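You operate a simulated robot arm through the tools that you are given. There is no shell and no other tool.

The job below is to be done with a simulated robot arm. You get a single attempt, and the scene is never put back.

## Task
Run the white cord through the duct and snap the lid back on.
Fine: pull the lid off and lay it on its rest; the cord's plug goes home in the clip at the duct's end, lever closed; leave the other cords alone.

It is judged by the outcome, as a careful person would: the job done as asked, and still so three seconds after it is handed in. It fails if anything else is knocked over, pushed out of place, dropped, spilled or broken. Lids that push on must go on centred and level and be pressed home; caps that screw on are set level and turned clockwise until they are tight.

## Robot
A 7-joint arm with a two-finger parallel gripper, fixed in place. Base frame: the origin is at the foot of the arm, x ahead of it, y to its left, z up. Units: m, degrees, N and s.
With the tool pointing down near the work surface it reaches from about 0.42 to 0.92 m from the base axis. Its first joint turns from -143.0 to 143.0 degrees. Payload 3 kg.
Tool frame: the origin (TCP) lies between the finger pads and is the grasp point; the fingertips stand 0.03 m ahead of it; z points along the fingers, y is the line along which they close. The gripper opens to 0.094 m. The fingers are 0.028 m wide and 0.01 m thick; the gripper's body (0.05 by 0.096 m) begins 0.055 m behind the TCP.
Orientation is told as [roll, pitch, yaw] about the base's x, y, z axes, in that order, counted from this pose: with the fingers straight down and closing along the base's y, the tool's x points along the base's -x, its y along +y and its z along -z.

## Interface
- The arm moves only by the tool drive_tool. Its argument "increments" is a list of rows, each an object of numbers (a shift or turn left out is 0, a gripper value left out holds the last): "x", "y", "z": the shift along the tool's x, y, z in m; "wx", "wy", "wz": the turn, a rotation vector about the tool's x, y, z in degrees; "claw": the gripper command, from -1 (fully open) to 1 (shut), values between in proportion. In form: [{"x": .., "y": .., "z": .., "wx": .., "wy": .., "wz": .., "claw": ..}, ...]. A call has 1 to 20 rows; each row shifts and turns the commanded pose from where the row before left it, along the tool's axes as they then stand. Rows are played at 5 a second. More than 0.05 m and 8.6 degrees between two rows, or a gripper value outside its range, and nothing of the call is played. Where a pose cannot be reached the arm comes as near as it can. A force on the tool above 90 N (or 10 N above the force at the start of the call, whichever is more), or a blocked arm, ends the call early, and 0.2 s more pass. The fingers move at their own pace (about 0.072 m/s each) and stop on an object; they squeeze with about 33 N. The grip force told is the motor's: it shows also when the fingers shut on nothing. Time passes only in rows, and 0.2 s behind the last, so rows that do not move let the fingers close. The reply holds the time, the measured pose of the TCP, the force on the tool along the base axes, the opening and the grip force, in the units named above and with some noise, with the torque about the TCP (base axes, N m) and any sound that the robot's microphone picked up.
- Cameras (640 x 400 px; columns grow to the right, rows downward): "scene" is fixed at [0.2226, 0.4999, 1.3879]; the picture's right is [-0.59, -0.81, 0.00], its down [-0.56, 0.41, -0.72] and it looks along [0.58, -0.42, -0.70] (base axes); focal length 214 px, centre (320, 200). "wrist" rides on the gripper at [0.076, 0.014, -0.103] in the tool frame; the picture's right is [-0.18, 0.98, 0.00], its down [-0.75, -0.14, -0.64] and it looks along [-0.63, -0.12, 0.77] (tool axes); focal length 243 px, centre (320, 200).
- get_image(camera): a new picture of that camera. The clock stands still meanwhile.
- probe_pixels(camera, pixels): for up to 12 pixels [column, row] of the newest picture of that camera ("zoom" is the newest enlarged one), the place [x, y, z] in the base frame of the surface seen there, good to about 0.002 m. The clock stands still meanwhile.
- enlarge(camera, box): a new picture of the part [left, top, right, bottom] of that camera's present view, enlarged. The clock stands still meanwhile.
- finish_job(): hands the job in; it is judged then, once.

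Leave the gripper open and the arm clear of the work at the hand-in unless told otherwise.

The tools are called as a command line: name --argument value ..., lists and objects as JSON in quotes. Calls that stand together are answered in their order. drive_tool: Moves the arm, as the interface text tells. Its arguments: {"type":"object","properties":{"increments":{"type":"array","items":{"type":"object","properties":{"x":{"type":"number"},"y":{"type":"number"},"z":{"type":"number"},"wx":{"type":"number"},"wy":{"type":"number"},"wz":{"type":"number"},"claw":{"type":"number"}}}}},"required":["increments"]} The other tools are called the same way: get_image (camera) takes a picture; probe_pixels (camera, pixels) gives the place of the surface under pixels of a picture; enlarge (camera, box) takes an enlarged picture of a part of a camera's view; finish_job () hands the job in.

At the start:

```text
t: 0.0
tool_pos: [0.424, 0.2761, 1.0955]
ee_rot: [0.0, 0.0, 0.0]
force: [0.1, -0.3, 1.1]
ft_torque: [0.02, 0.01, 0.01]
opening: 0.094
finger_force: 0.0
```

scene: 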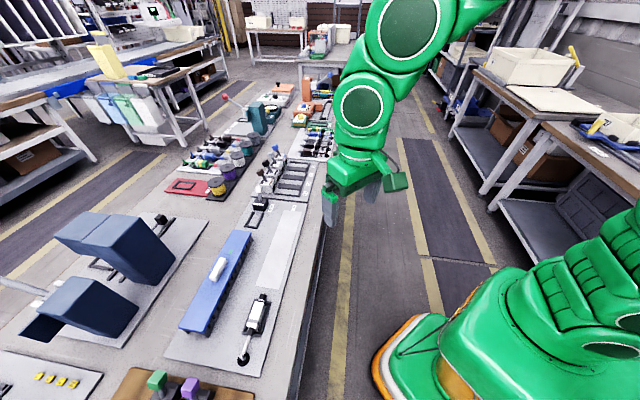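
wrist: 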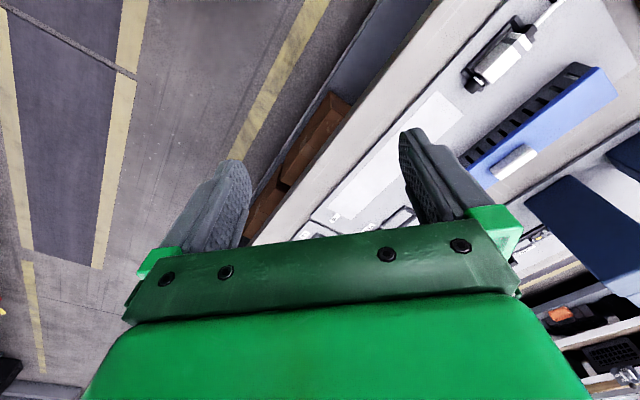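

I see a blue duct with a lid and a white handle at about (218,268) in the scene view. A white rectangle, possibly the lid rest, is near (280,245), and a clip-like device is near (255,320). I'll enlarge these areas.

enlarge --camera "scene" --box '[150, 190, 330, 380]'

enlarge --camera "scene" --box '[0, 190, 190, 320]'

enlarge --camera "wrist" --box '[400, 0, 640, 260]'

```text
2.11 times, centred on (240, 285) of scene
```

zoom: 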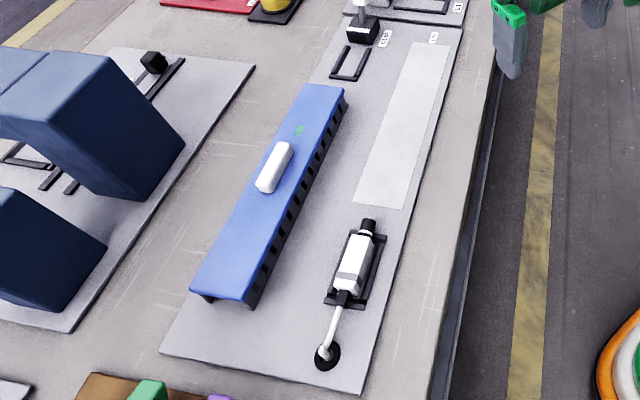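

```text
3.08 times, centred on (95, 255) of scene
```

zoom: 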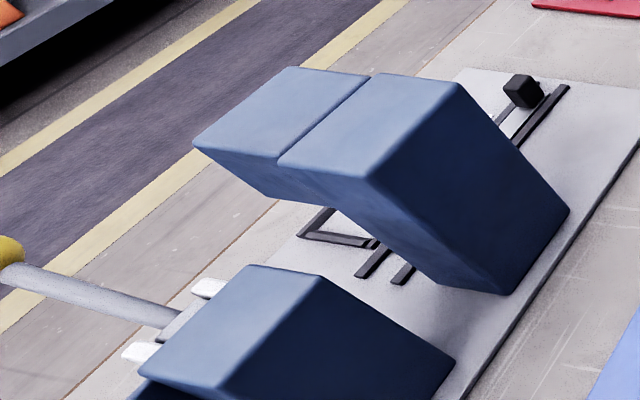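

```text
1.54 times, centred on (520, 130) of wrist
```

zoom: 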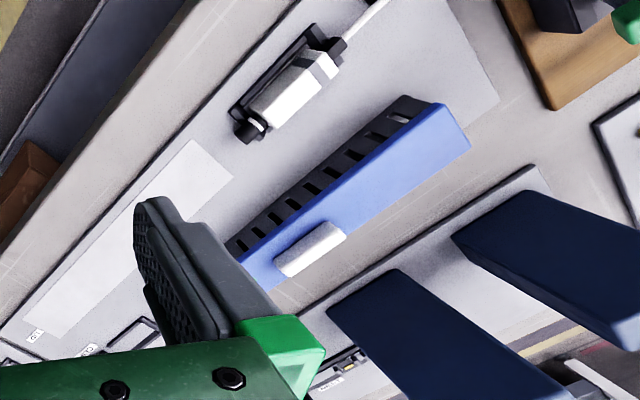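

The plug with its white cord sits in a cradle. The lid has a white handle, and the rest looks like the pale rectangle. I'll enlarge the far end of the duct to find the clip and read the labels.

enlarge --camera "scene" --box '[230, 130, 330, 240]'

enlarge --camera "scene" --box '[210, 280, 290, 380]'

enlarge --camera "scene" --box '[240, 190, 290, 235]'

enlarge --camera "scene" --box '[0, 330, 270, 400]'

```text
3.64 times, centred on (280, 185) of scene
```

zoom: 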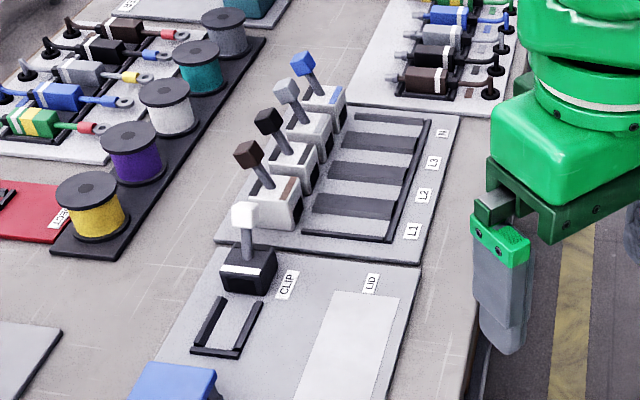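

```text
4.00 times, centred on (250, 330) of scene
```

zoom: 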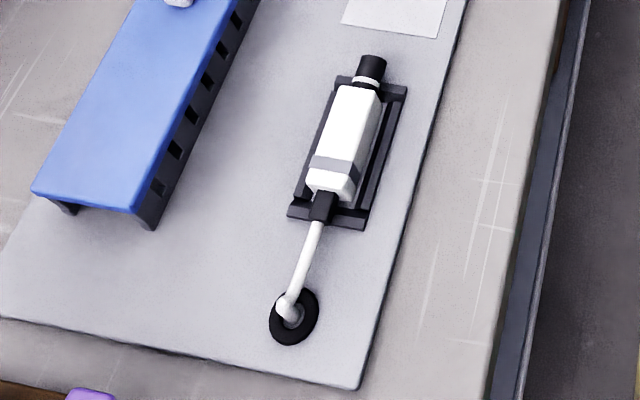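

```text
8.89 times, centred on (265, 212) of scene
```

zoom: 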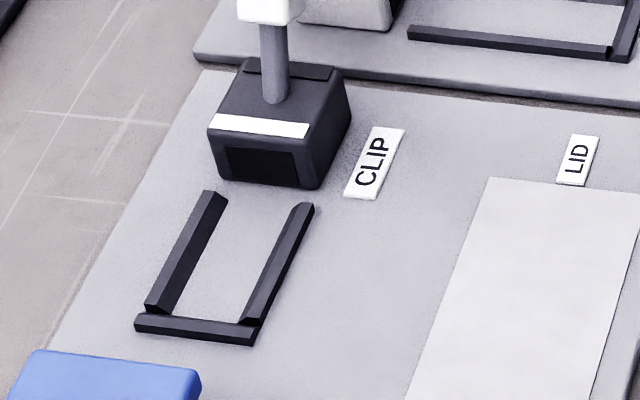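

```text
2.37 times, centred on (135, 365) of scene
```

zoom: 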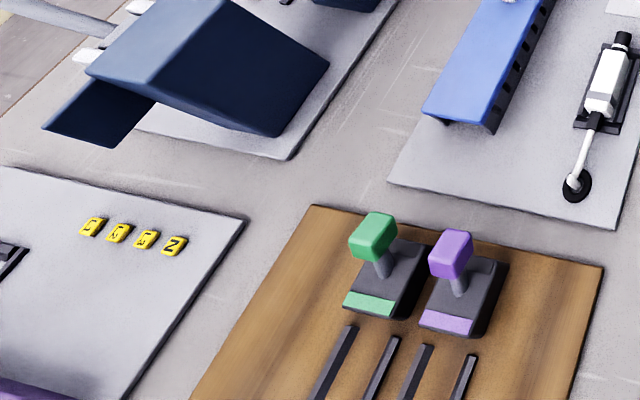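

I can read the layout now: a CLIP block with a lever and a guide frame, a LID rest area, a plug in its cradle, and the cord coming from a black grommet. Next I'll probe for coordinates.

enlarge --camera "scene" --box '[150, 190, 330, 380]'

probe_pixels --camera "zoom" --pixels '[[306, 86], [343, 90], [192, 288], [245, 300], [288, 145], [264, 190], [276, 165], [250, 306], [255, 240], [412, 44], [450, 46], [357, 200]]'

probe_pixels --camera "zoom" --pixels '[[402, 206], [368, 224], [358, 250], [348, 282], [342, 298], [332, 328], [327, 353], [355, 65], [362, 8], [378, 40], [333, 78], [300, 131]]'

```text
2.11 times, centred on (240, 285) of scene
```

zoom: 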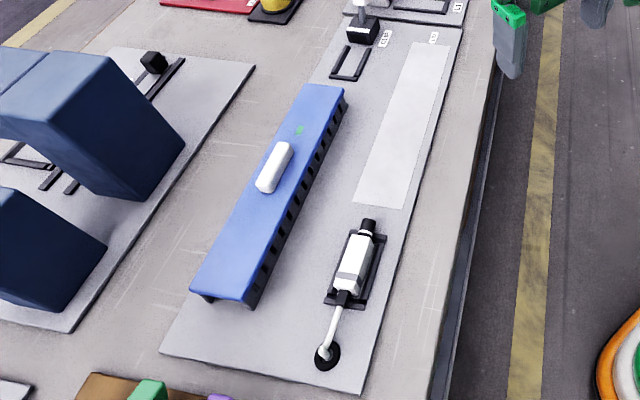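

```text
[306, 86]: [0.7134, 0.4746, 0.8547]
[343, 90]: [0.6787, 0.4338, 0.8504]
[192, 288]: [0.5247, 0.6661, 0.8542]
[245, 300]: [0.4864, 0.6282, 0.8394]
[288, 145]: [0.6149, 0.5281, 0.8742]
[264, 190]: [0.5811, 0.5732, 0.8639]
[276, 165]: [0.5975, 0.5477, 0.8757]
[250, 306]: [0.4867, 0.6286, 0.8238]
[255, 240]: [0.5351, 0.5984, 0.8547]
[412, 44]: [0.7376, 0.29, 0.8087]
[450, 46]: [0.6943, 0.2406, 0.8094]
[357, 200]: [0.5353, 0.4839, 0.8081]
```

```text
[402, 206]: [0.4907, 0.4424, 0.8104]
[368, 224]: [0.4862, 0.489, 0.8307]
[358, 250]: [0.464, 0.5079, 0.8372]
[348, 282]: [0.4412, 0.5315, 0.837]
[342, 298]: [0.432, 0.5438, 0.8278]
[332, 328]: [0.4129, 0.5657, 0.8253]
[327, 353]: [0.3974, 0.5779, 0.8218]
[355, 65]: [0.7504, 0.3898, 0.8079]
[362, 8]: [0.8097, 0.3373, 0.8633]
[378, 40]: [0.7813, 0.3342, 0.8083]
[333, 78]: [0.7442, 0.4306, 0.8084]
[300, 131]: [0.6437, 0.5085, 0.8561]
```

The duct runs along about (0.70,-0.71), a base yaw of roughly -45°. Its handle is near (0.598,0.55), top at 0.876. I'll turn the tool by 45° and move high over the handle to see it with the wrist camera.

drive_tool --increments '[{"wz": 7.5, "claw": -1}, {"wz": 7.5}, {"wz": 7.5}, {"wz": 7.5}, {"wz": 7.5}, {"wz": 7.5}, {"x": 0.01, "y": 0.045}, {"x": 0.01, "y": 0.045}, {"x": 0.01, "y": 0.045}, {"x": 0.01, "y": 0.045}, {"x": 0.01, "y": 0.045}, {"x": 0.01, "y": 0.045}, {"x": 0.01, "y": 0.045}, {}]'

get_image --camera "wrist"

get_image --camera "scene"

```text
t: 3.0
tool_pos: [0.5957, 0.5514, 1.0934]
ee_rot: [0.0, 0.0, -45.1]
force: [0.5, 0.5, 0.5]
ft_torque: [-0.03, -0.01, -0.02]
opening: 0.0942
finger_force: 0.1
```

```text
taken
```

wrist: 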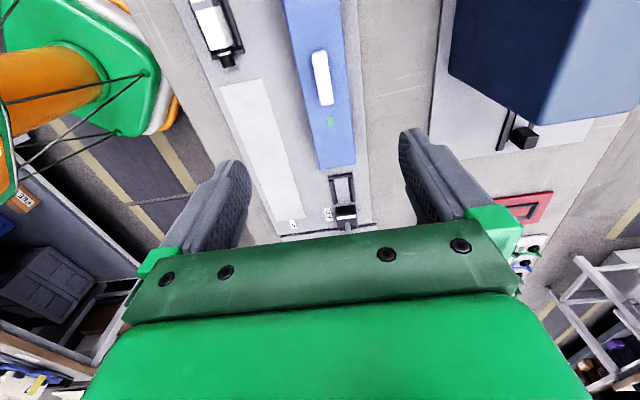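

```text
taken
```

scene: 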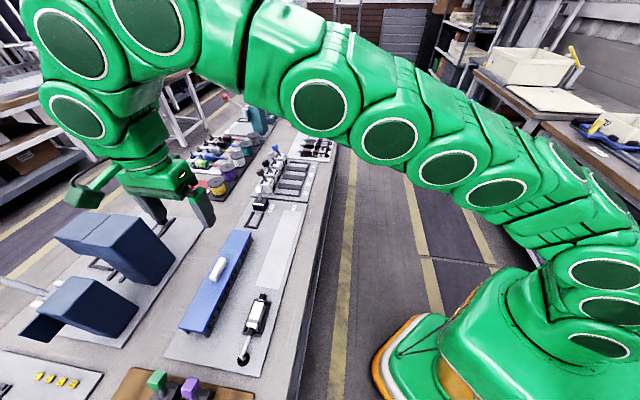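

The camera looks back along the tool and the handle shows at (322,77), close to the tool axis. I'll enlarge that part and probe it accurately.

enlarge --camera "wrist" --box '[180, 0, 400, 138]'

enlarge --camera "wrist" --box '[260, 120, 400, 240]'

enlarge --camera "scene" --box '[170, 180, 300, 380]'

```text
2.90 times, centred on (290, 69) of wrist
```

zoom: 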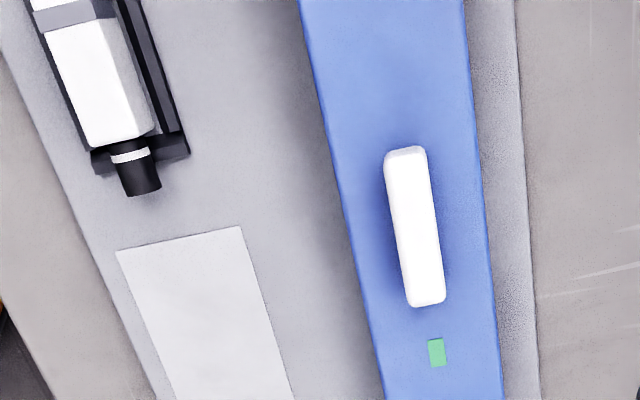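

```text
3.33 times, centred on (330, 180) of wrist
```

zoom: 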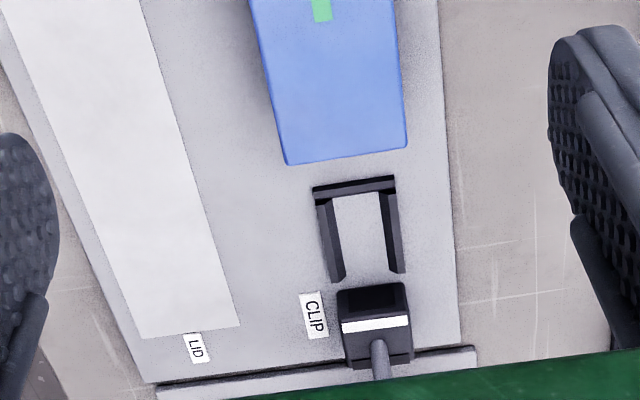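

```text
2.00 times, centred on (235, 280) of scene
```

zoom: 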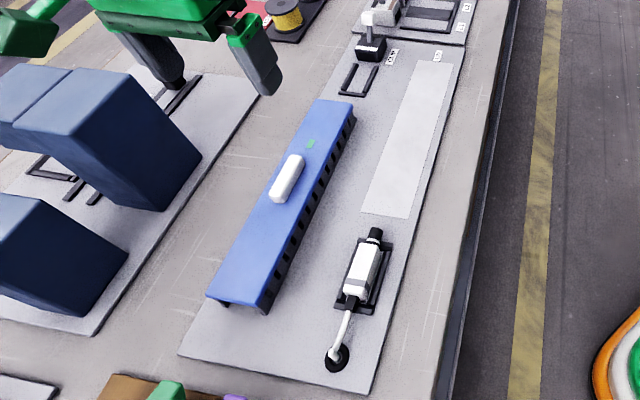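

I'll probe the handle and lid corners in the wrist zoom.

enlarge --camera "wrist" --box '[180, 0, 400, 138]'

probe_pixels --camera "zoom" --pixels '[[391, 165], [424, 165], [410, 298], [440, 298], [403, 160], [425, 296], [330, 120], [474, 120], [370, 320], [490, 320], [130, 245], [238, 230]]'

enlarge --camera "wrist" --box '[260, 120, 400, 240]'

probe_pixels --camera "zoom" --pixels '[[290, 160], [404, 146], [318, 182], [393, 180], [337, 278], [400, 268], [340, 293], [403, 290], [345, 326], [408, 321], [142, 335], [238, 322]]'

```text
2.90 times, centred on (290, 69) of wrist
```

zoom: 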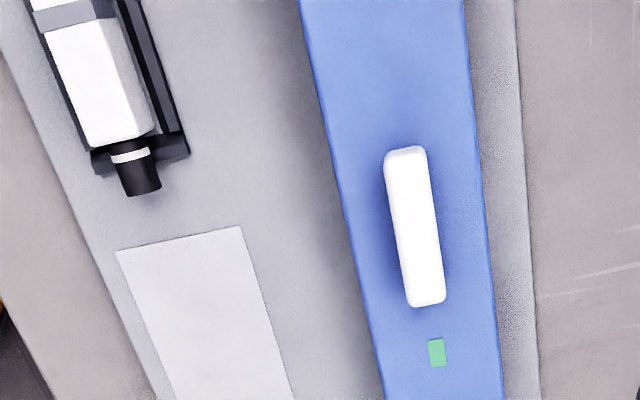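

```text
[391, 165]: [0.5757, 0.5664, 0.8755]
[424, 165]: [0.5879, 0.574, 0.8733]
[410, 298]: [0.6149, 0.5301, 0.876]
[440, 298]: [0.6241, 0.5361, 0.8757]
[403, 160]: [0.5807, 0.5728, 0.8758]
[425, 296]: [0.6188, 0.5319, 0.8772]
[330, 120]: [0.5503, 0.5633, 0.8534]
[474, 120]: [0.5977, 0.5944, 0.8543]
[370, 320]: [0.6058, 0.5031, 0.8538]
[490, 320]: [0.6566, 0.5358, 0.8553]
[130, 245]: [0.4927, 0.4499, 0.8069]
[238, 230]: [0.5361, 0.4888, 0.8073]
```

```text
3.33 times, centred on (330, 180) of wrist
```

zoom: 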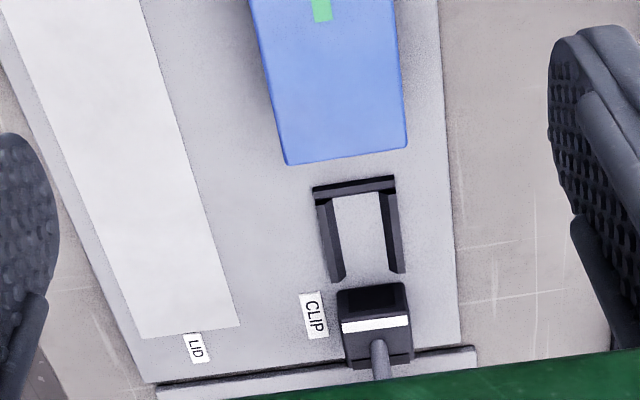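

```text
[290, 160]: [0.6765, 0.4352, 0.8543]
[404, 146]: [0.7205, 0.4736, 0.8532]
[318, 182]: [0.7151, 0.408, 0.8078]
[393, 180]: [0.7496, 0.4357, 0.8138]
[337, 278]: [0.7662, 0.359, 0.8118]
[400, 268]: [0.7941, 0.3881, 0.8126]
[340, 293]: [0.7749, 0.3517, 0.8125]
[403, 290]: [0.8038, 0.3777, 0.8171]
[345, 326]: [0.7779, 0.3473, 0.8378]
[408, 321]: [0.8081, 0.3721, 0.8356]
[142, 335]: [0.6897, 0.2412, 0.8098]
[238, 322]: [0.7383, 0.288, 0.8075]
```

The lid is centred at about (0.602,0.551) and the handle lies along the tool's x. I'll shift slightly and come down so the fingertips end about 3 mm above the lid.

drive_tool --increments '[{"x": -0.0037, "y": 0.0037, "z": 0.04}, {"z": 0.04}, {"z": 0.04}, {"z": 0.04}, {"z": 0.02}, {"z": 0.015}, {}]'

get_image --camera "wrist"

enlarge --camera "scene" --box '[170, 180, 300, 380]'

```text
t: 4.6
tool_pos: [0.6016, 0.5496, 0.8994]
ee_rot: [0.0, 0.0, -45.0]
force: [-0.4, 0.3, -0.8]
ft_torque: [-0.03, 0.02, -0.06]
opening: 0.0939
finger_force: 0.0
```

```text
taken
```

wrist: 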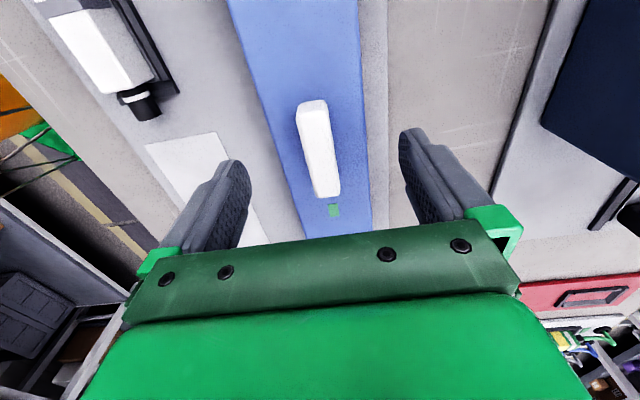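

```text
2.00 times, centred on (235, 280) of scene
```

zoom: 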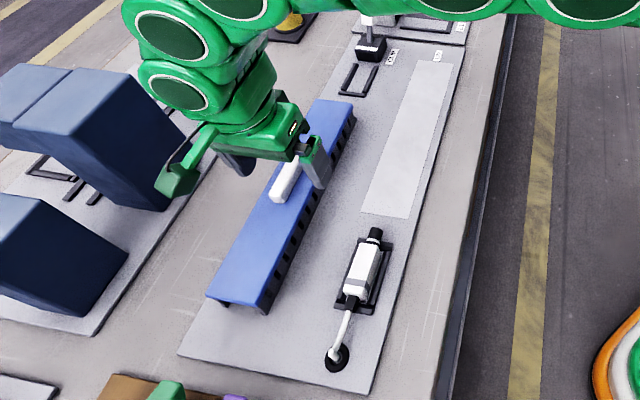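

The handle is almost centred between the fingers. I'll probe its ends to check before lowering the last stretch.

probe_pixels --camera "wrist" --pixels '[[313, 106], [320, 150], [328, 190], [299, 115], [328, 115], [306, 180], [338, 180], [226, 5], [357, 5], [300, 220], [370, 220], [333, 210]]'

```text
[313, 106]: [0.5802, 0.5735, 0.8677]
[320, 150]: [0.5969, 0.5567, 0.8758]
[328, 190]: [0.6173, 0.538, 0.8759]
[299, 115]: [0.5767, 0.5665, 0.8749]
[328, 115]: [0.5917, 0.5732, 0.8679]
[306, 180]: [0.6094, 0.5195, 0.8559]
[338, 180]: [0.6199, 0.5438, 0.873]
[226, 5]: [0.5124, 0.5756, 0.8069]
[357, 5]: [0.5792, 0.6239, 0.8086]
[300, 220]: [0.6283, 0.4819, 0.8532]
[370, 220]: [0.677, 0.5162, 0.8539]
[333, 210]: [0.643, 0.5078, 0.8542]
```

The handle centre is about 3 mm back from the TCP and 1–2 mm to the left. I'll correct that, lower to TCP z of about 0.888 and close the gripper.

drive_tool --increments '[{"x": 0.003, "y": 0.0012, "z": 0.006}, {"z": 0.0055}, {}, {"claw": 0}, {"claw": 0.5}, {"claw": 1}, {}, {}, {}]'

get_image --camera "wrist"

```text
t: 6.6
tool_pos: [0.6013, 0.5517, 0.8883]
ee_rot: [0.1, 0.0, -44.9]
force: [17.0, 16.8, -3.8]
ft_torque: [0.47, -0.52, -0.02]
opening: 0.0175
finger_force: 33.1
```

```text
taken
```

wrist: 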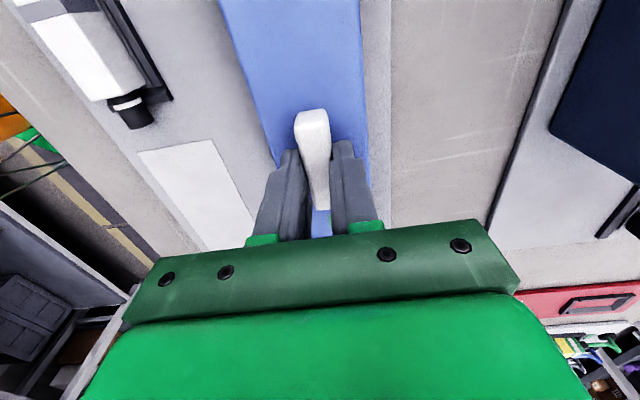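

I have the handle, with a 17.5 mm opening. There is about 24 N of side force toward +p (tool +y), so I'll ease the tool that way to relieve it before pulling.

drive_tool --increments '[{"y": 0.001}, {}]'

```text
t: 7.2
tool_pos: [0.602, 0.5509, 0.8892]
ee_rot: [0.0, 0.0, -45.0]
force: [6.5, 7.1, 6.9]
ft_torque: [0.12, -0.08, 0.0]
opening: 0.0171
finger_force: 32.8
```

The side force dropped to about 10 N. I'll nudge a little more, then pull straight up in small steps.

drive_tool --increments '[{"y": 0.0007}, {"z": -0.002}, {"z": -0.002}, {"z": -0.002}, {"z": -0.002}, {"z": -0.002}, {}]'

get_image --camera "wrist"

enlarge --camera "scene" --box '[170, 180, 300, 380]'

```text
t: 8.8
tool_pos: [0.6015, 0.5516, 0.8991]
ee_rot: [0.0, 0.0, -44.9]
force: [-0.4, -1.0, -0.3]
ft_torque: [-0.03, 0.03, 0.02]
opening: 0.0172
finger_force: 33.3
```

```text
taken
```

wrist: 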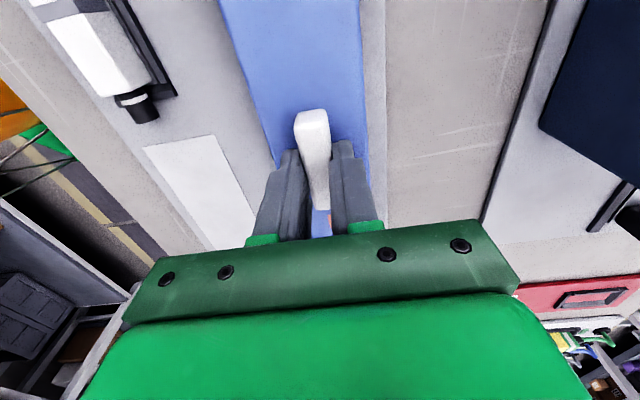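

```text
2.00 times, centred on (235, 280) of scene
```

zoom: 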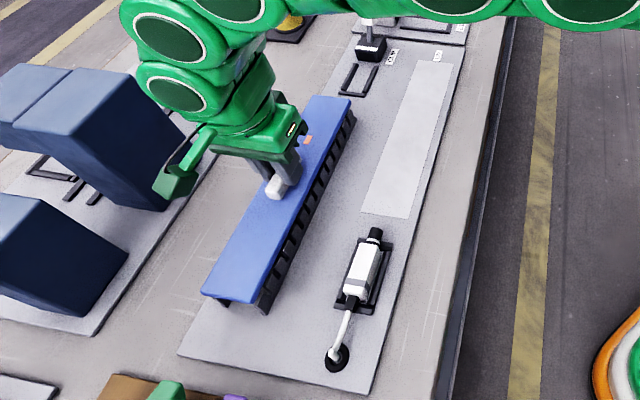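

The lid came free, and its indicator changed from green to orange (unseated). The seated grasp was at TCP (0.6016,0.5514,0.889). I'll raise it 8 cm and look at its underside.

drive_tool --increments '[{"z": -0.02}, {"z": -0.03}, {"z": -0.03}, {}]'

enlarge --camera "scene" --box '[150, 160, 310, 380]'

get_image --camera "wrist"

```text
t: 9.8
tool_pos: [0.604, 0.5503, 0.9771]
ee_rot: [0.0, 0.0, -45.0]
force: [-0.4, -0.4, -1.4]
ft_torque: [0.01, 0.01, 0.01]
opening: 0.0173
finger_force: 33.6
```

```text
1.82 times, centred on (230, 270) of scene
```

zoom: 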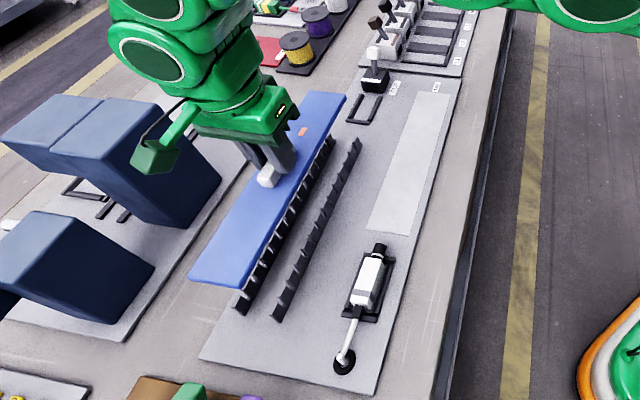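

```text
taken
```

wrist: 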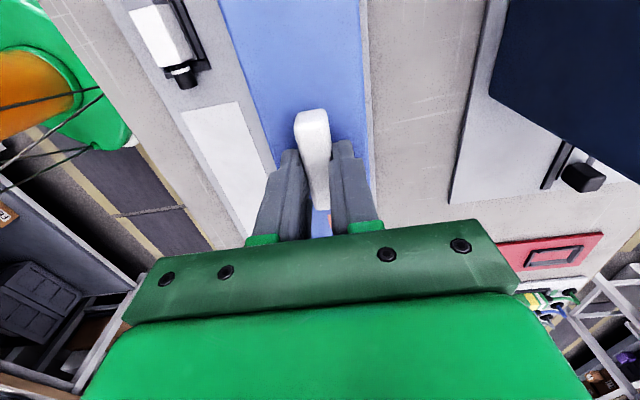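

The duct is two rows of slotted fingers, open at both ends. I'll carry the lid across to above the rest, at centre (0.6145,0.367).

drive_tool --increments '[{"x": -0.02, "y": -0.01736}, {"x": -0.02, "y": -0.01736}, {"x": -0.02, "y": -0.01736}, {"x": -0.02, "y": -0.01736}, {"x": -0.02, "y": -0.01736}, {"x": -0.02, "y": -0.01736}, {"x": -0.02, "y": -0.01736}, {}, {}]'

get_image --camera "wrist"

enlarge --camera "scene" --box '[150, 160, 350, 380]'

```text
t: 11.8
tool_pos: [0.6152, 0.3678, 0.9778]
ee_rot: [-0.1, 0.0, -45.1]
force: [-0.3, 0.6, -1.0]
ft_torque: [0.0, -0.02, 0.0]
opening: 0.0171
finger_force: 33.2
```

```text
taken
```

wrist: 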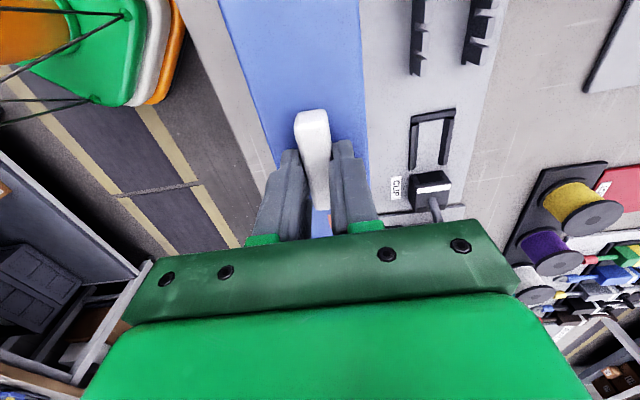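

```text
1.82 times, centred on (250, 270) of scene
```

zoom: 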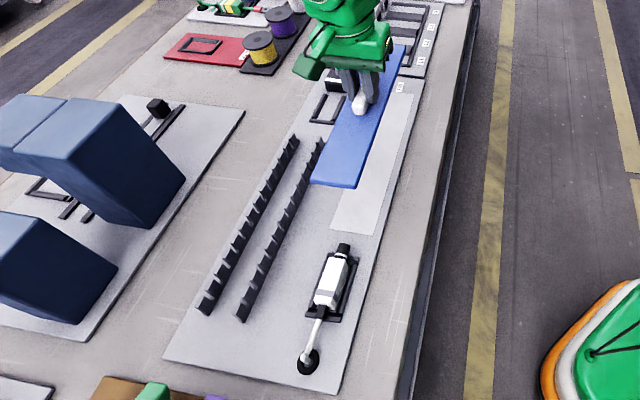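

The lid hangs over the rest. I'll probe its near end corners in this zoom to confirm alignment with the rest (s .033–.318, p .663–.725).

probe_pixels --camera "zoom" --pixels '[[314, 180], [357, 185], [402, 50], [335, 183], [380, 130], [335, 230], [376, 233], [335, 140], [292, 140], [320, 143], [205, 310], [243, 316]]'

```text
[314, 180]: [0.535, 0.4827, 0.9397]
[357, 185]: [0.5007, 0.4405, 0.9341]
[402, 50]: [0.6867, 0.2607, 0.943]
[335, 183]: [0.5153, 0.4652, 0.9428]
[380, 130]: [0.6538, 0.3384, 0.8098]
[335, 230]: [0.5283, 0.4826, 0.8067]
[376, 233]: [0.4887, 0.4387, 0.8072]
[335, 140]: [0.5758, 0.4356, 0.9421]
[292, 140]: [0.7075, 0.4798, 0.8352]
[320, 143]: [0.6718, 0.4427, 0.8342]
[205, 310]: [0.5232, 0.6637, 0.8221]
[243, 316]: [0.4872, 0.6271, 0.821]
```

Alignment is good, with the lid about 2 mm toward +p. I'll trim that and lower to just above the expected contact.

drive_tool --increments '[{"y": -0.002, "z": 0.03}, {"z": 0.03}, {"z": 0.03}, {"z": 0.012}, {}]'

drive_tool --increments '[{"z": 0.003}, {"z": 0.003}, {"z": 0.003}, {}]'

enlarge --camera "scene" --box '[220, 160, 320, 300]'

```text
t: 13.0
tool_pos: [0.6151, 0.3648, 0.8772]
ee_rot: [0.1, 0.0, -45.0]
force: [0.8, 1.1, -0.8]
ft_torque: [0.02, 0.05, -0.02]
opening: 0.0175
finger_force: 33.4
```

```text
t: 14.0
tool_pos: [0.6145, 0.3659, 0.8689]
ee_rot: [0.1, 0.0, -45.0]
force: [-0.2, 0.0, -1.2]
ft_torque: [0.0, -0.01, 0.0]
opening: 0.0171
finger_force: 32.8
```

```text
2.86 times, centred on (270, 230) of scene
```

zoom: 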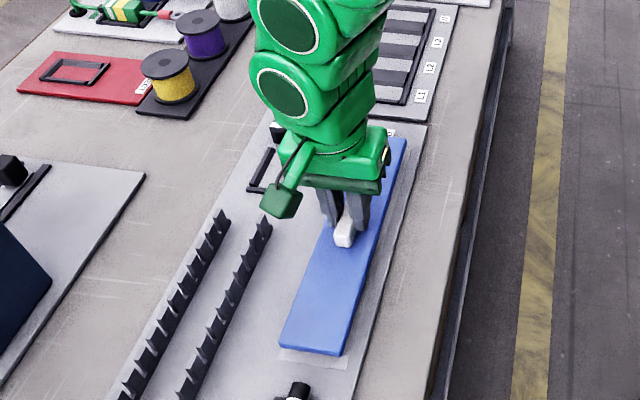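

No contact yet. I'll lower in small steps.

drive_tool --increments '[{"z": 0.0025}, {"z": 0.0025}, {"z": 0.0025}, {}]'

drive_tool --increments '[{"z": 0.002}, {"z": 0.002}, {}]'

```text
t: 15.0
tool_pos: [0.6137, 0.3656, 0.8609]
ee_rot: [0.0, 0.0, -45.0]
force: [-0.3, -0.1, -1.0]
ft_torque: [-0.02, 0.02, 0.01]
opening: 0.0174
finger_force: 32.9
```

```text
t: 15.8
tool_pos: [0.6144, 0.3652, 0.8566]
ee_rot: [0.2, -0.1, -44.9]
force: [1.6, -5.4, 24.7]
ft_torque: [-0.15, -0.02, 0.01]
opening: 0.0171
finger_force: 33.2
```

Contact, with about 25 N at TCP z 0.857. I'll back off slightly, check the picture, then release.

drive_tool --increments '[{"z": -0.001}, {}]'

enlarge --camera "scene" --box '[220, 160, 320, 300]'

get_image --camera "wrist"

```text
t: 16.4
tool_pos: [0.6129, 0.365, 0.8569]
ee_rot: [0.0, 0.0, -44.9]
force: [3.6, 0.4, 10.5]
ft_torque: [-0.42, -0.52, 0.09]
opening: 0.0173
finger_force: 33.0
```

```text
2.86 times, centred on (270, 230) of scene
```

zoom: 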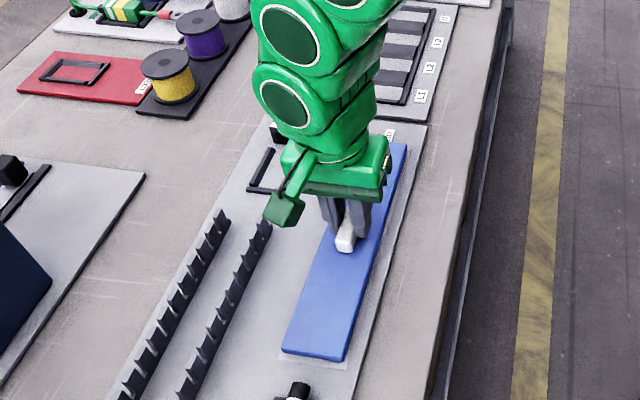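

```text
taken
```

wrist: 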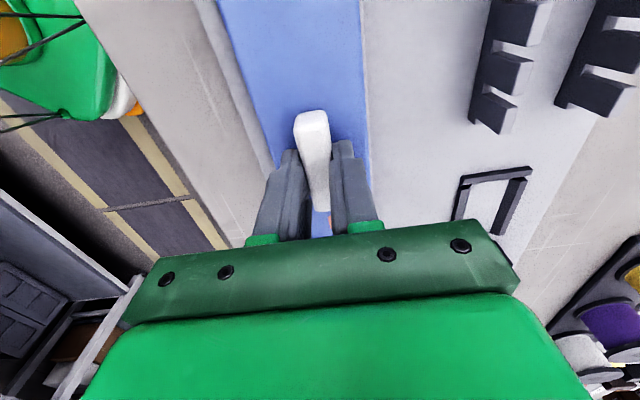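

The lid sits on the rest. I'll release and rise.

drive_tool --increments '[{"claw": 0}, {"claw": -0.5}, {}, {"z": -0.02}, {"z": -0.03}, {"z": -0.04}, {"z": -0.04}, {}]'

enlarge --camera "scene" --box '[150, 160, 350, 380]'

get_image --camera "wrist"

```text
t: 18.2
tool_pos: [0.6155, 0.3653, 0.9852]
ee_rot: [-0.2, 0.0, -45.0]
force: [-0.1, -0.4, 0.3]
ft_torque: [-0.02, 0.02, 0.0]
opening: 0.0706
finger_force: 0.1
```

```text
1.82 times, centred on (250, 270) of scene
```

zoom: 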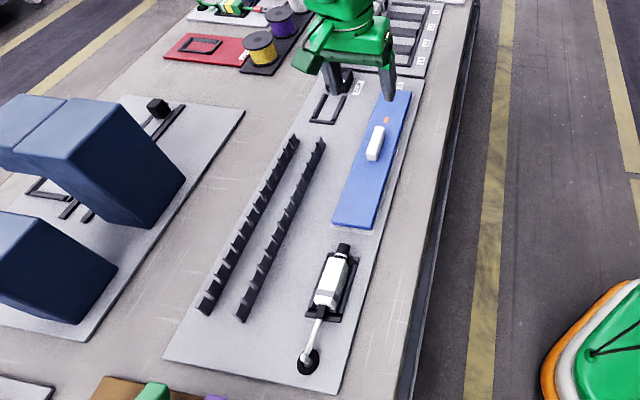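

```text
taken
```

wrist: 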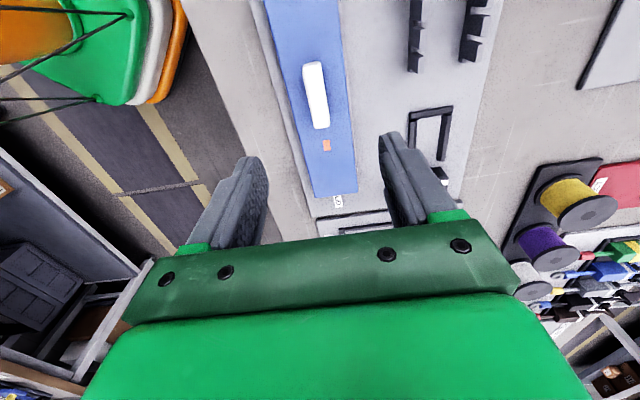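

The lid lies flat on its rest. Next I'll move back over the plug at about (0.455,0.518) and look closely.

drive_tool --increments '[{"x": 0.04, "claw": -1}, {"x": 0.04}, {"x": 0.04}, {"x": 0.04}, {"x": 0.04}, {"x": 0.022, "y": -0.005}, {}]'

get_image --camera "wrist"

enlarge --camera "wrist" --box '[230, 0, 410, 160]'

```text
t: 19.8
tool_pos: [0.4533, 0.5195, 0.9873]
ee_rot: [-0.1, 0.0, -45.0]
force: [0.0, 0.4, -0.5]
ft_torque: [-0.01, 0.01, 0.0]
opening: 0.094
finger_force: 0.0
```

```text
taken
```

wrist: 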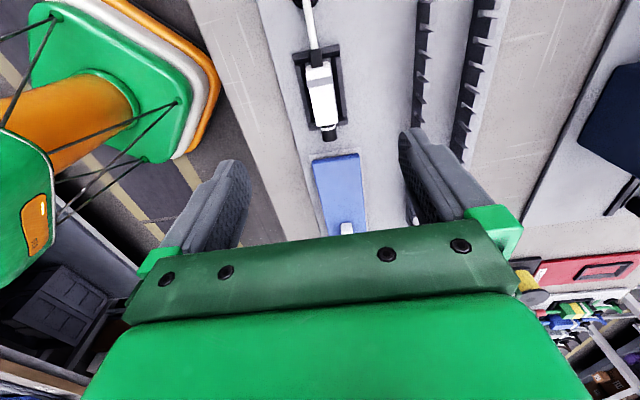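

```text
2.50 times, centred on (320, 80) of wrist
```

zoom: 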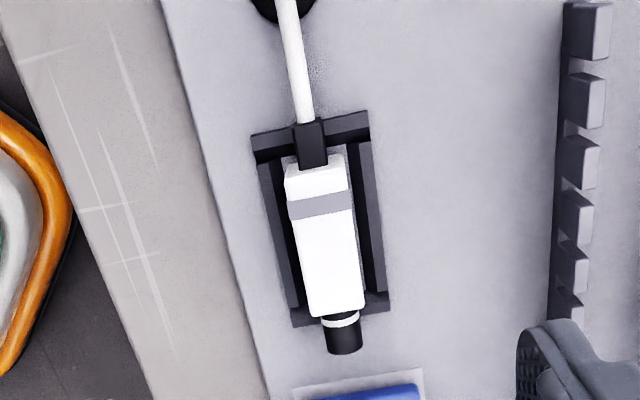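

I'll probe the plug, its strain relief, the rails and the cord.

probe_pixels --camera "zoom" --pixels '[[343, 345], [340, 318], [335, 300], [325, 240], [315, 205], [315, 175], [293, 240], [357, 240], [268, 240], [375, 240], [310, 145], [297, 70]]'

probe_pixels --camera "zoom" --pixels '[[290, 170], [345, 165], [310, 308], [362, 303], [300, 315], [380, 300], [260, 150], [365, 125], [320, 165], [298, 250], [352, 250], [283, 250]]'

```text
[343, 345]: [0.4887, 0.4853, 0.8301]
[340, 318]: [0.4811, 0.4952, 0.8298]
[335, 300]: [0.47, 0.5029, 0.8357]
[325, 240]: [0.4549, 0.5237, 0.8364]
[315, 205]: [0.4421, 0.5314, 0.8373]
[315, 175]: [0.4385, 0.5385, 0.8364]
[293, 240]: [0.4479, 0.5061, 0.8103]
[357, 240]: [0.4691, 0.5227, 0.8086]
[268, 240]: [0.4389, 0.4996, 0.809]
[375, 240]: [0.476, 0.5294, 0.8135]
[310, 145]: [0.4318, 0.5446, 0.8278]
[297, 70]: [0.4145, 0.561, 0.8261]
```

```text
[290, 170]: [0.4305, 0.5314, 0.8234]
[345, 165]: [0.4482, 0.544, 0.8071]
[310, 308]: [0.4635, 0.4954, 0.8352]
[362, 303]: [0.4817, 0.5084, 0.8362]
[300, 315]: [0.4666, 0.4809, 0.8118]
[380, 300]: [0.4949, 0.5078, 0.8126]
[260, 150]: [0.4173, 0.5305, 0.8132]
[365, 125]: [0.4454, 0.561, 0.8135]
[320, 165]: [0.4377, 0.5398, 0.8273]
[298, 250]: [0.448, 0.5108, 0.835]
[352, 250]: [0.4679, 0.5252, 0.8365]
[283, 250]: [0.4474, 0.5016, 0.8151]
```

The plug body is 24 mm wide, centred at p≈0.690, with its top at 0.8365 and the rails' top at about 0.8145. I'll lower over it, keeping the fingertips above the rails, and check before closing.

drive_tool --increments '[{"x": 0.002, "y": 0.002, "z": 0.04}, {"z": 0.04}, {"z": 0.04}, {"z": 0.01}, {}]'

get_image --camera "wrist"

probe_pixels --camera "wrist" --pixels '[[300, 100], [320, 100], [335, 100], [320, 130], [310, 80], [330, 180], [320, 60], [300, 130], [340, 130], [290, 130], [350, 130], [322, 30]]'

```text
t: 21.0
tool_pos: [0.452, 0.5227, 0.8547]
ee_rot: [-0.1, 0.0, -45.0]
force: [-0.1, 0.9, -0.3]
ft_torque: [0.02, -0.01, -0.02]
opening: 0.094
finger_force: 0.1
```

```text
taken
```

wrist: 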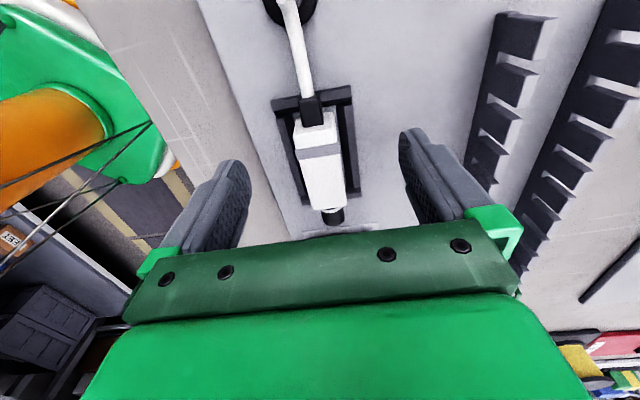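

```text
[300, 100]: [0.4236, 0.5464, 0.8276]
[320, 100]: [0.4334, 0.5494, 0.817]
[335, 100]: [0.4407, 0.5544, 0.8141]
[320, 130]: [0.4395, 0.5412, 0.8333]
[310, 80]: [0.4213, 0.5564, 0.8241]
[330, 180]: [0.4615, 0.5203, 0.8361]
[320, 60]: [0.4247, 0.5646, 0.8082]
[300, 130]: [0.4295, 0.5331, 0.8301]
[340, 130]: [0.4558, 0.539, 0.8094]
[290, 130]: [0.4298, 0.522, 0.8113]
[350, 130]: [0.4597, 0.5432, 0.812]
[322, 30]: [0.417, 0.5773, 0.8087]
```

The plug centre is about 2 mm to +y of the TCP. I'll correct that, lower to z≈0.8475 and close.

drive_tool --increments '[{"y": 0.002, "z": 0.004}, {"z": 0.0035}, {}, {"claw": 0}, {"claw": 0.5}, {"claw": 1}, {}, {}]'

get_image --camera "wrist"

```text
t: 22.8
tool_pos: [0.4542, 0.5233, 0.8485]
ee_rot: [0.0, 0.0, -45.0]
force: [-1.1, 0.5, 1.0]
ft_torque: [0.02, 0.02, -0.03]
opening: 0.023
finger_force: 32.6
```

```text
taken
```

wrist: 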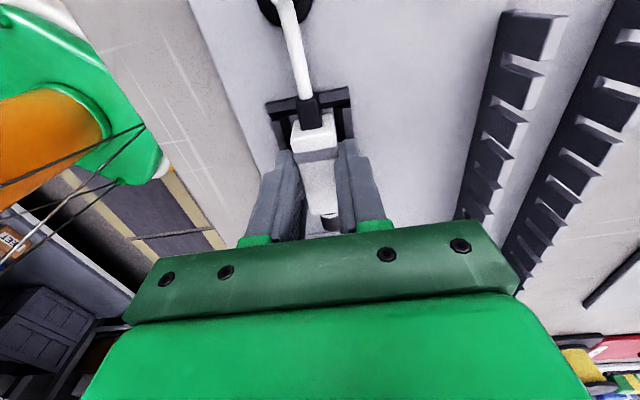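

The plug is gripped with a 23 mm opening and no side load. I'll lift 6 cm and see how the cord behaves.

drive_tool --increments '[{"z": -0.01}, {"z": -0.01}, {"z": -0.015}, {"z": -0.015}, {"z": -0.01}, {}]'

get_image --camera "wrist"

enlarge --camera "scene" --box '[180, 200, 310, 380]'

```text
t: 24.2
tool_pos: [0.4551, 0.5229, 0.9109]
ee_rot: [0.0, 0.0, -45.0]
force: [0.3, 0.2, -0.1]
ft_torque: [0.01, -0.02, -0.05]
opening: 0.0227
finger_force: 33.0
```

```text
taken
```

wrist: 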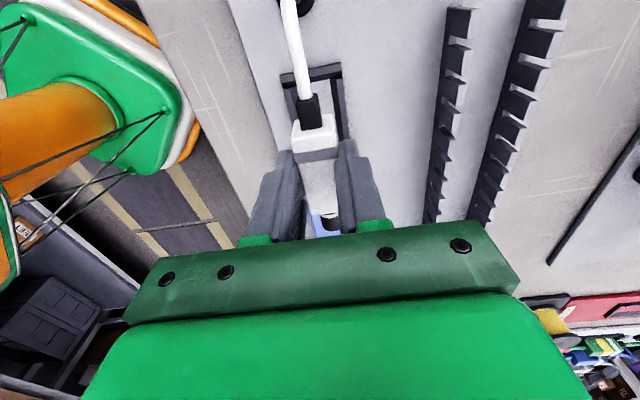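

```text
2.22 times, centred on (245, 290) of scene
```

zoom: 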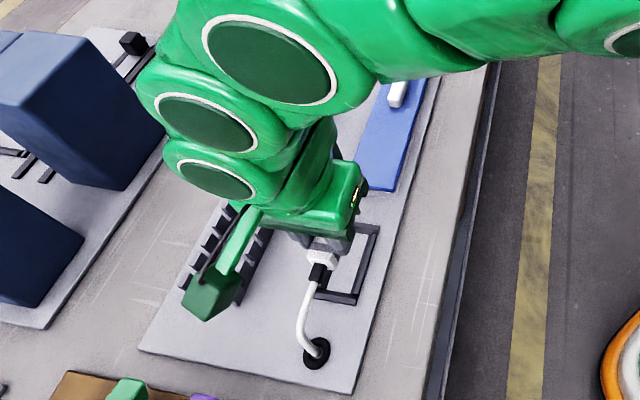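

The cord is feeding out freely from the grommet. I'll measure the duct walls in this wrist view before choosing the path.

enlarge --camera "wrist" --box '[400, 0, 580, 230]'

probe_pixels --camera "wrist" --pixels '[[450, 14], [466, 14], [456, 40], [470, 20], [522, 8], [530, 30], [555, 28], [495, 60], [444, 90], [456, 93], [500, 110], [470, 110]]'

```text
1.74 times, centred on (490, 115) of wrist
```

zoom: 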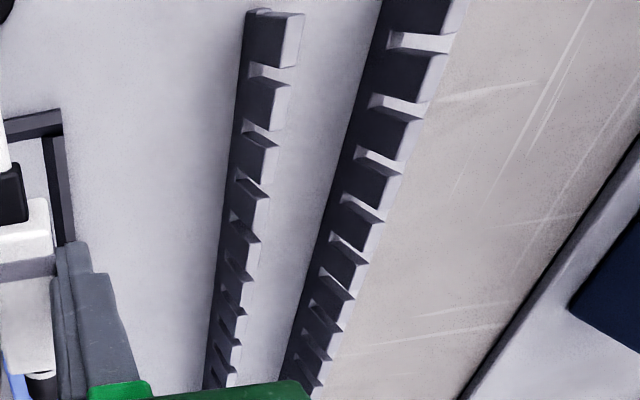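

```text
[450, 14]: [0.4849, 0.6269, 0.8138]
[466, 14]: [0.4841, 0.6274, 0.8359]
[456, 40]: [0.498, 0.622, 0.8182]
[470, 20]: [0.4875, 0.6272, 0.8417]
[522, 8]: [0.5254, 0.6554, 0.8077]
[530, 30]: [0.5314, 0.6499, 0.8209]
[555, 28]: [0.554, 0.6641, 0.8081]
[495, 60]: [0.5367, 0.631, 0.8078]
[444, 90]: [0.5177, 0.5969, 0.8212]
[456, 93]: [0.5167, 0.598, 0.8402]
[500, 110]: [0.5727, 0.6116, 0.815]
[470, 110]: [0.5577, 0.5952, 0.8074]
```

The channel is about 45 mm wide inside (p 0.790–0.835) and the walls reach about z 0.845. The fingers plus plug are too wide to drop inside, so I'll carry the plug over the channel with the fingertips just above the walls, entering from the near end. First I'll check the height and place of the neighbouring levers near the near end.

get_image --camera "scene"

probe_pixels --camera "scene" --pixels '[[157, 375], [190, 382], [130, 370], [250, 395], [88, 280], [110, 220], [70, 305], [120, 320], [215, 330], [200, 335]]'

```text
taken
```

scene: 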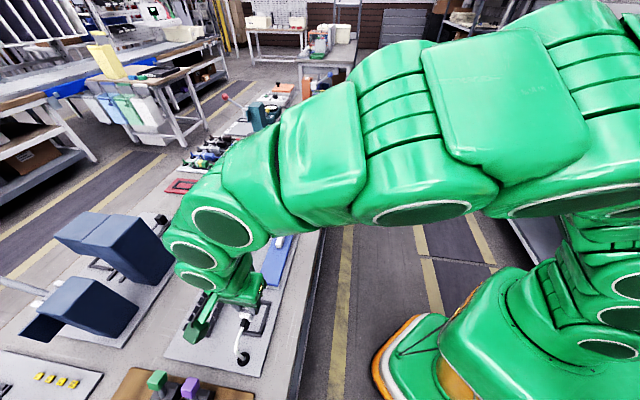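

```text
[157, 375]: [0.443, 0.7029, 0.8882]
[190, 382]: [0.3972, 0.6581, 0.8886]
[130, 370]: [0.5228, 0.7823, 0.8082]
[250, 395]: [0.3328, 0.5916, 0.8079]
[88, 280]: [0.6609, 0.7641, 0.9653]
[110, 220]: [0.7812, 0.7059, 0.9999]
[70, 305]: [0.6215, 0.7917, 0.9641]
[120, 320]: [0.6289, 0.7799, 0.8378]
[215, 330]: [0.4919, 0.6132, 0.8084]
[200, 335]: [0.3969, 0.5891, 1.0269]
```

The neighbouring levers stand at s≈-0.184, with tops at 0.888, so I'll keep TCP s ≥ -0.13 there. I'll move the plug to just in front of the duct's near end (s≈-0.125, p≈0.8125) at the present height and look at the cord.

drive_tool --increments '[{"x": 0.013, "y": 0.02}, {"x": 0.013, "y": 0.02}, {"x": 0.013, "y": 0.02}, {"x": 0.013, "y": 0.02}, {"x": 0.013, "y": 0.02}, {"x": 0.012, "y": 0.021}, {}]'

get_image --camera "wrist"

enlarge --camera "scene" --box '[130, 240, 290, 400]'

```text
t: 25.8
tool_pos: [0.4856, 0.6637, 0.9092]
ee_rot: [0.0, 0.1, -45.0]
force: [0.2, -0.8, -0.7]
ft_torque: [0.01, -0.02, 0.0]
opening: 0.0231
finger_force: 33.6
```

```text
taken
```

wrist: 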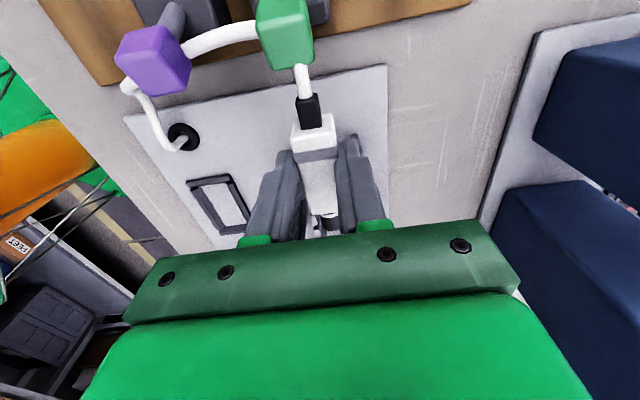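

```text
2.50 times, centred on (210, 320) of scene
```

zoom: 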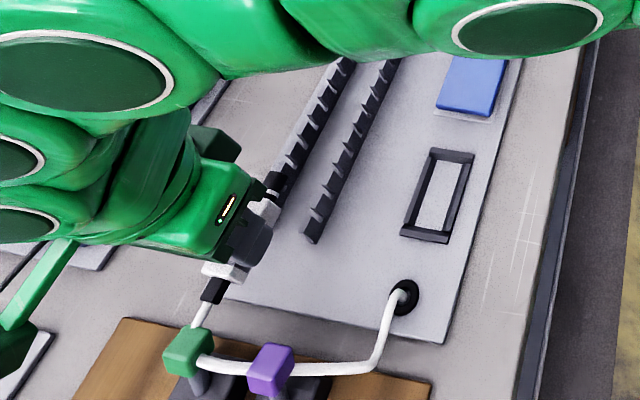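

The cord is bulging toward the neighbouring green and purple levers. I'll probe the cord and knobs before moving further.

enlarge --camera "wrist" --box '[90, 0, 350, 160]'

probe_pixels --camera "wrist" --pixels '[[178, 144], [160, 130], [145, 105], [135, 90], [195, 42], [225, 36], [248, 30], [304, 80], [160, 50], [285, 20], [175, 15], [310, 110]]'

enlarge --camera "scene" --box '[150, 300, 270, 400]'

```text
2.46 times, centred on (220, 80) of wrist
```

zoom: 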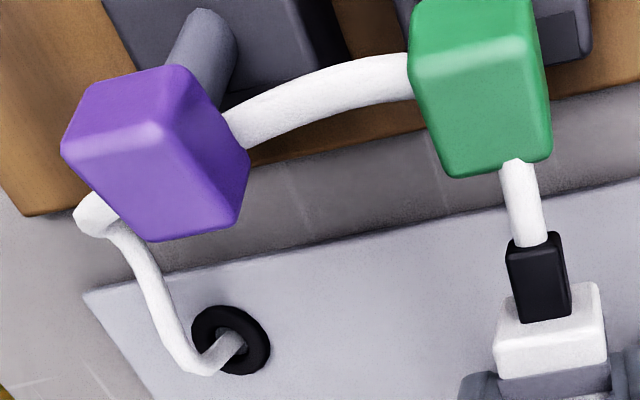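

```text
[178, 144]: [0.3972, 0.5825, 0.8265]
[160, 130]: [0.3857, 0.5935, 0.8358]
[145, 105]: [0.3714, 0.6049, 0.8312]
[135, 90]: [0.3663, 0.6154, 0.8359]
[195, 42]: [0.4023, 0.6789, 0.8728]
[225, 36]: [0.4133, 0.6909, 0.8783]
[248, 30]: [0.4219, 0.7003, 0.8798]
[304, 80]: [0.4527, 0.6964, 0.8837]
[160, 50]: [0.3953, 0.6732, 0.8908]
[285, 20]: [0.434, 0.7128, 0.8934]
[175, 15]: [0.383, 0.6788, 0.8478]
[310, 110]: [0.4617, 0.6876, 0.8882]
```

```text
4.00 times, centred on (210, 350) of scene
```

zoom: 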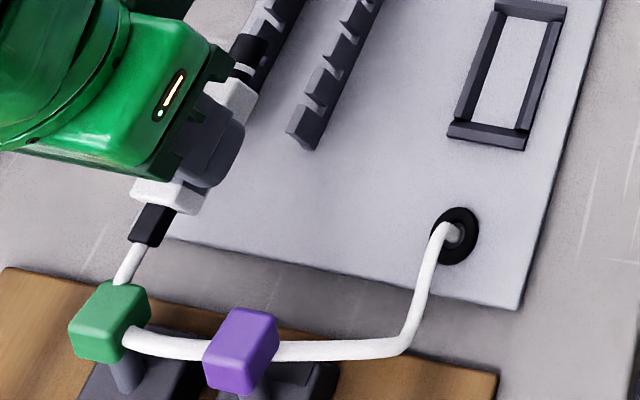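

The cord runs on the duct side of both lever stems, under the knobs, and the levers haven't moved: the knobs are still at (157,380) and (190,388). I'll draw the plug gently forward along the duct at the same height so the cord slides away from them.

drive_tool --increments '[{"x": -0.01}, {"x": -0.01}, {"x": -0.01}, {"x": -0.01}, {}]'

get_image --camera "wrist"

enlarge --camera "scene" --box '[130, 280, 270, 400]'

```text
t: 27.0
tool_pos: [0.5129, 0.6362, 0.9103]
ee_rot: [0.0, 0.0, -45.0]
force: [0.1, -0.4, -0.4]
ft_torque: [0.0, -0.02, -0.01]
opening: 0.0231
finger_force: 32.5
```

```text
taken
```

wrist: 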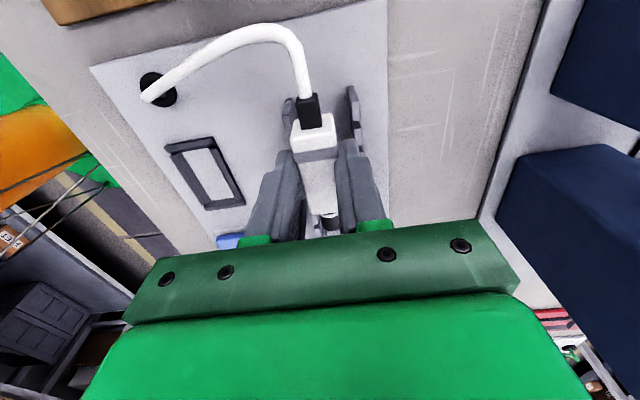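

```text
3.33 times, centred on (200, 340) of scene
```

zoom: 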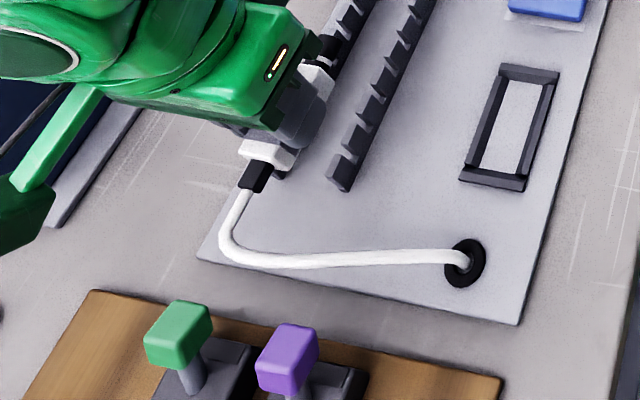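

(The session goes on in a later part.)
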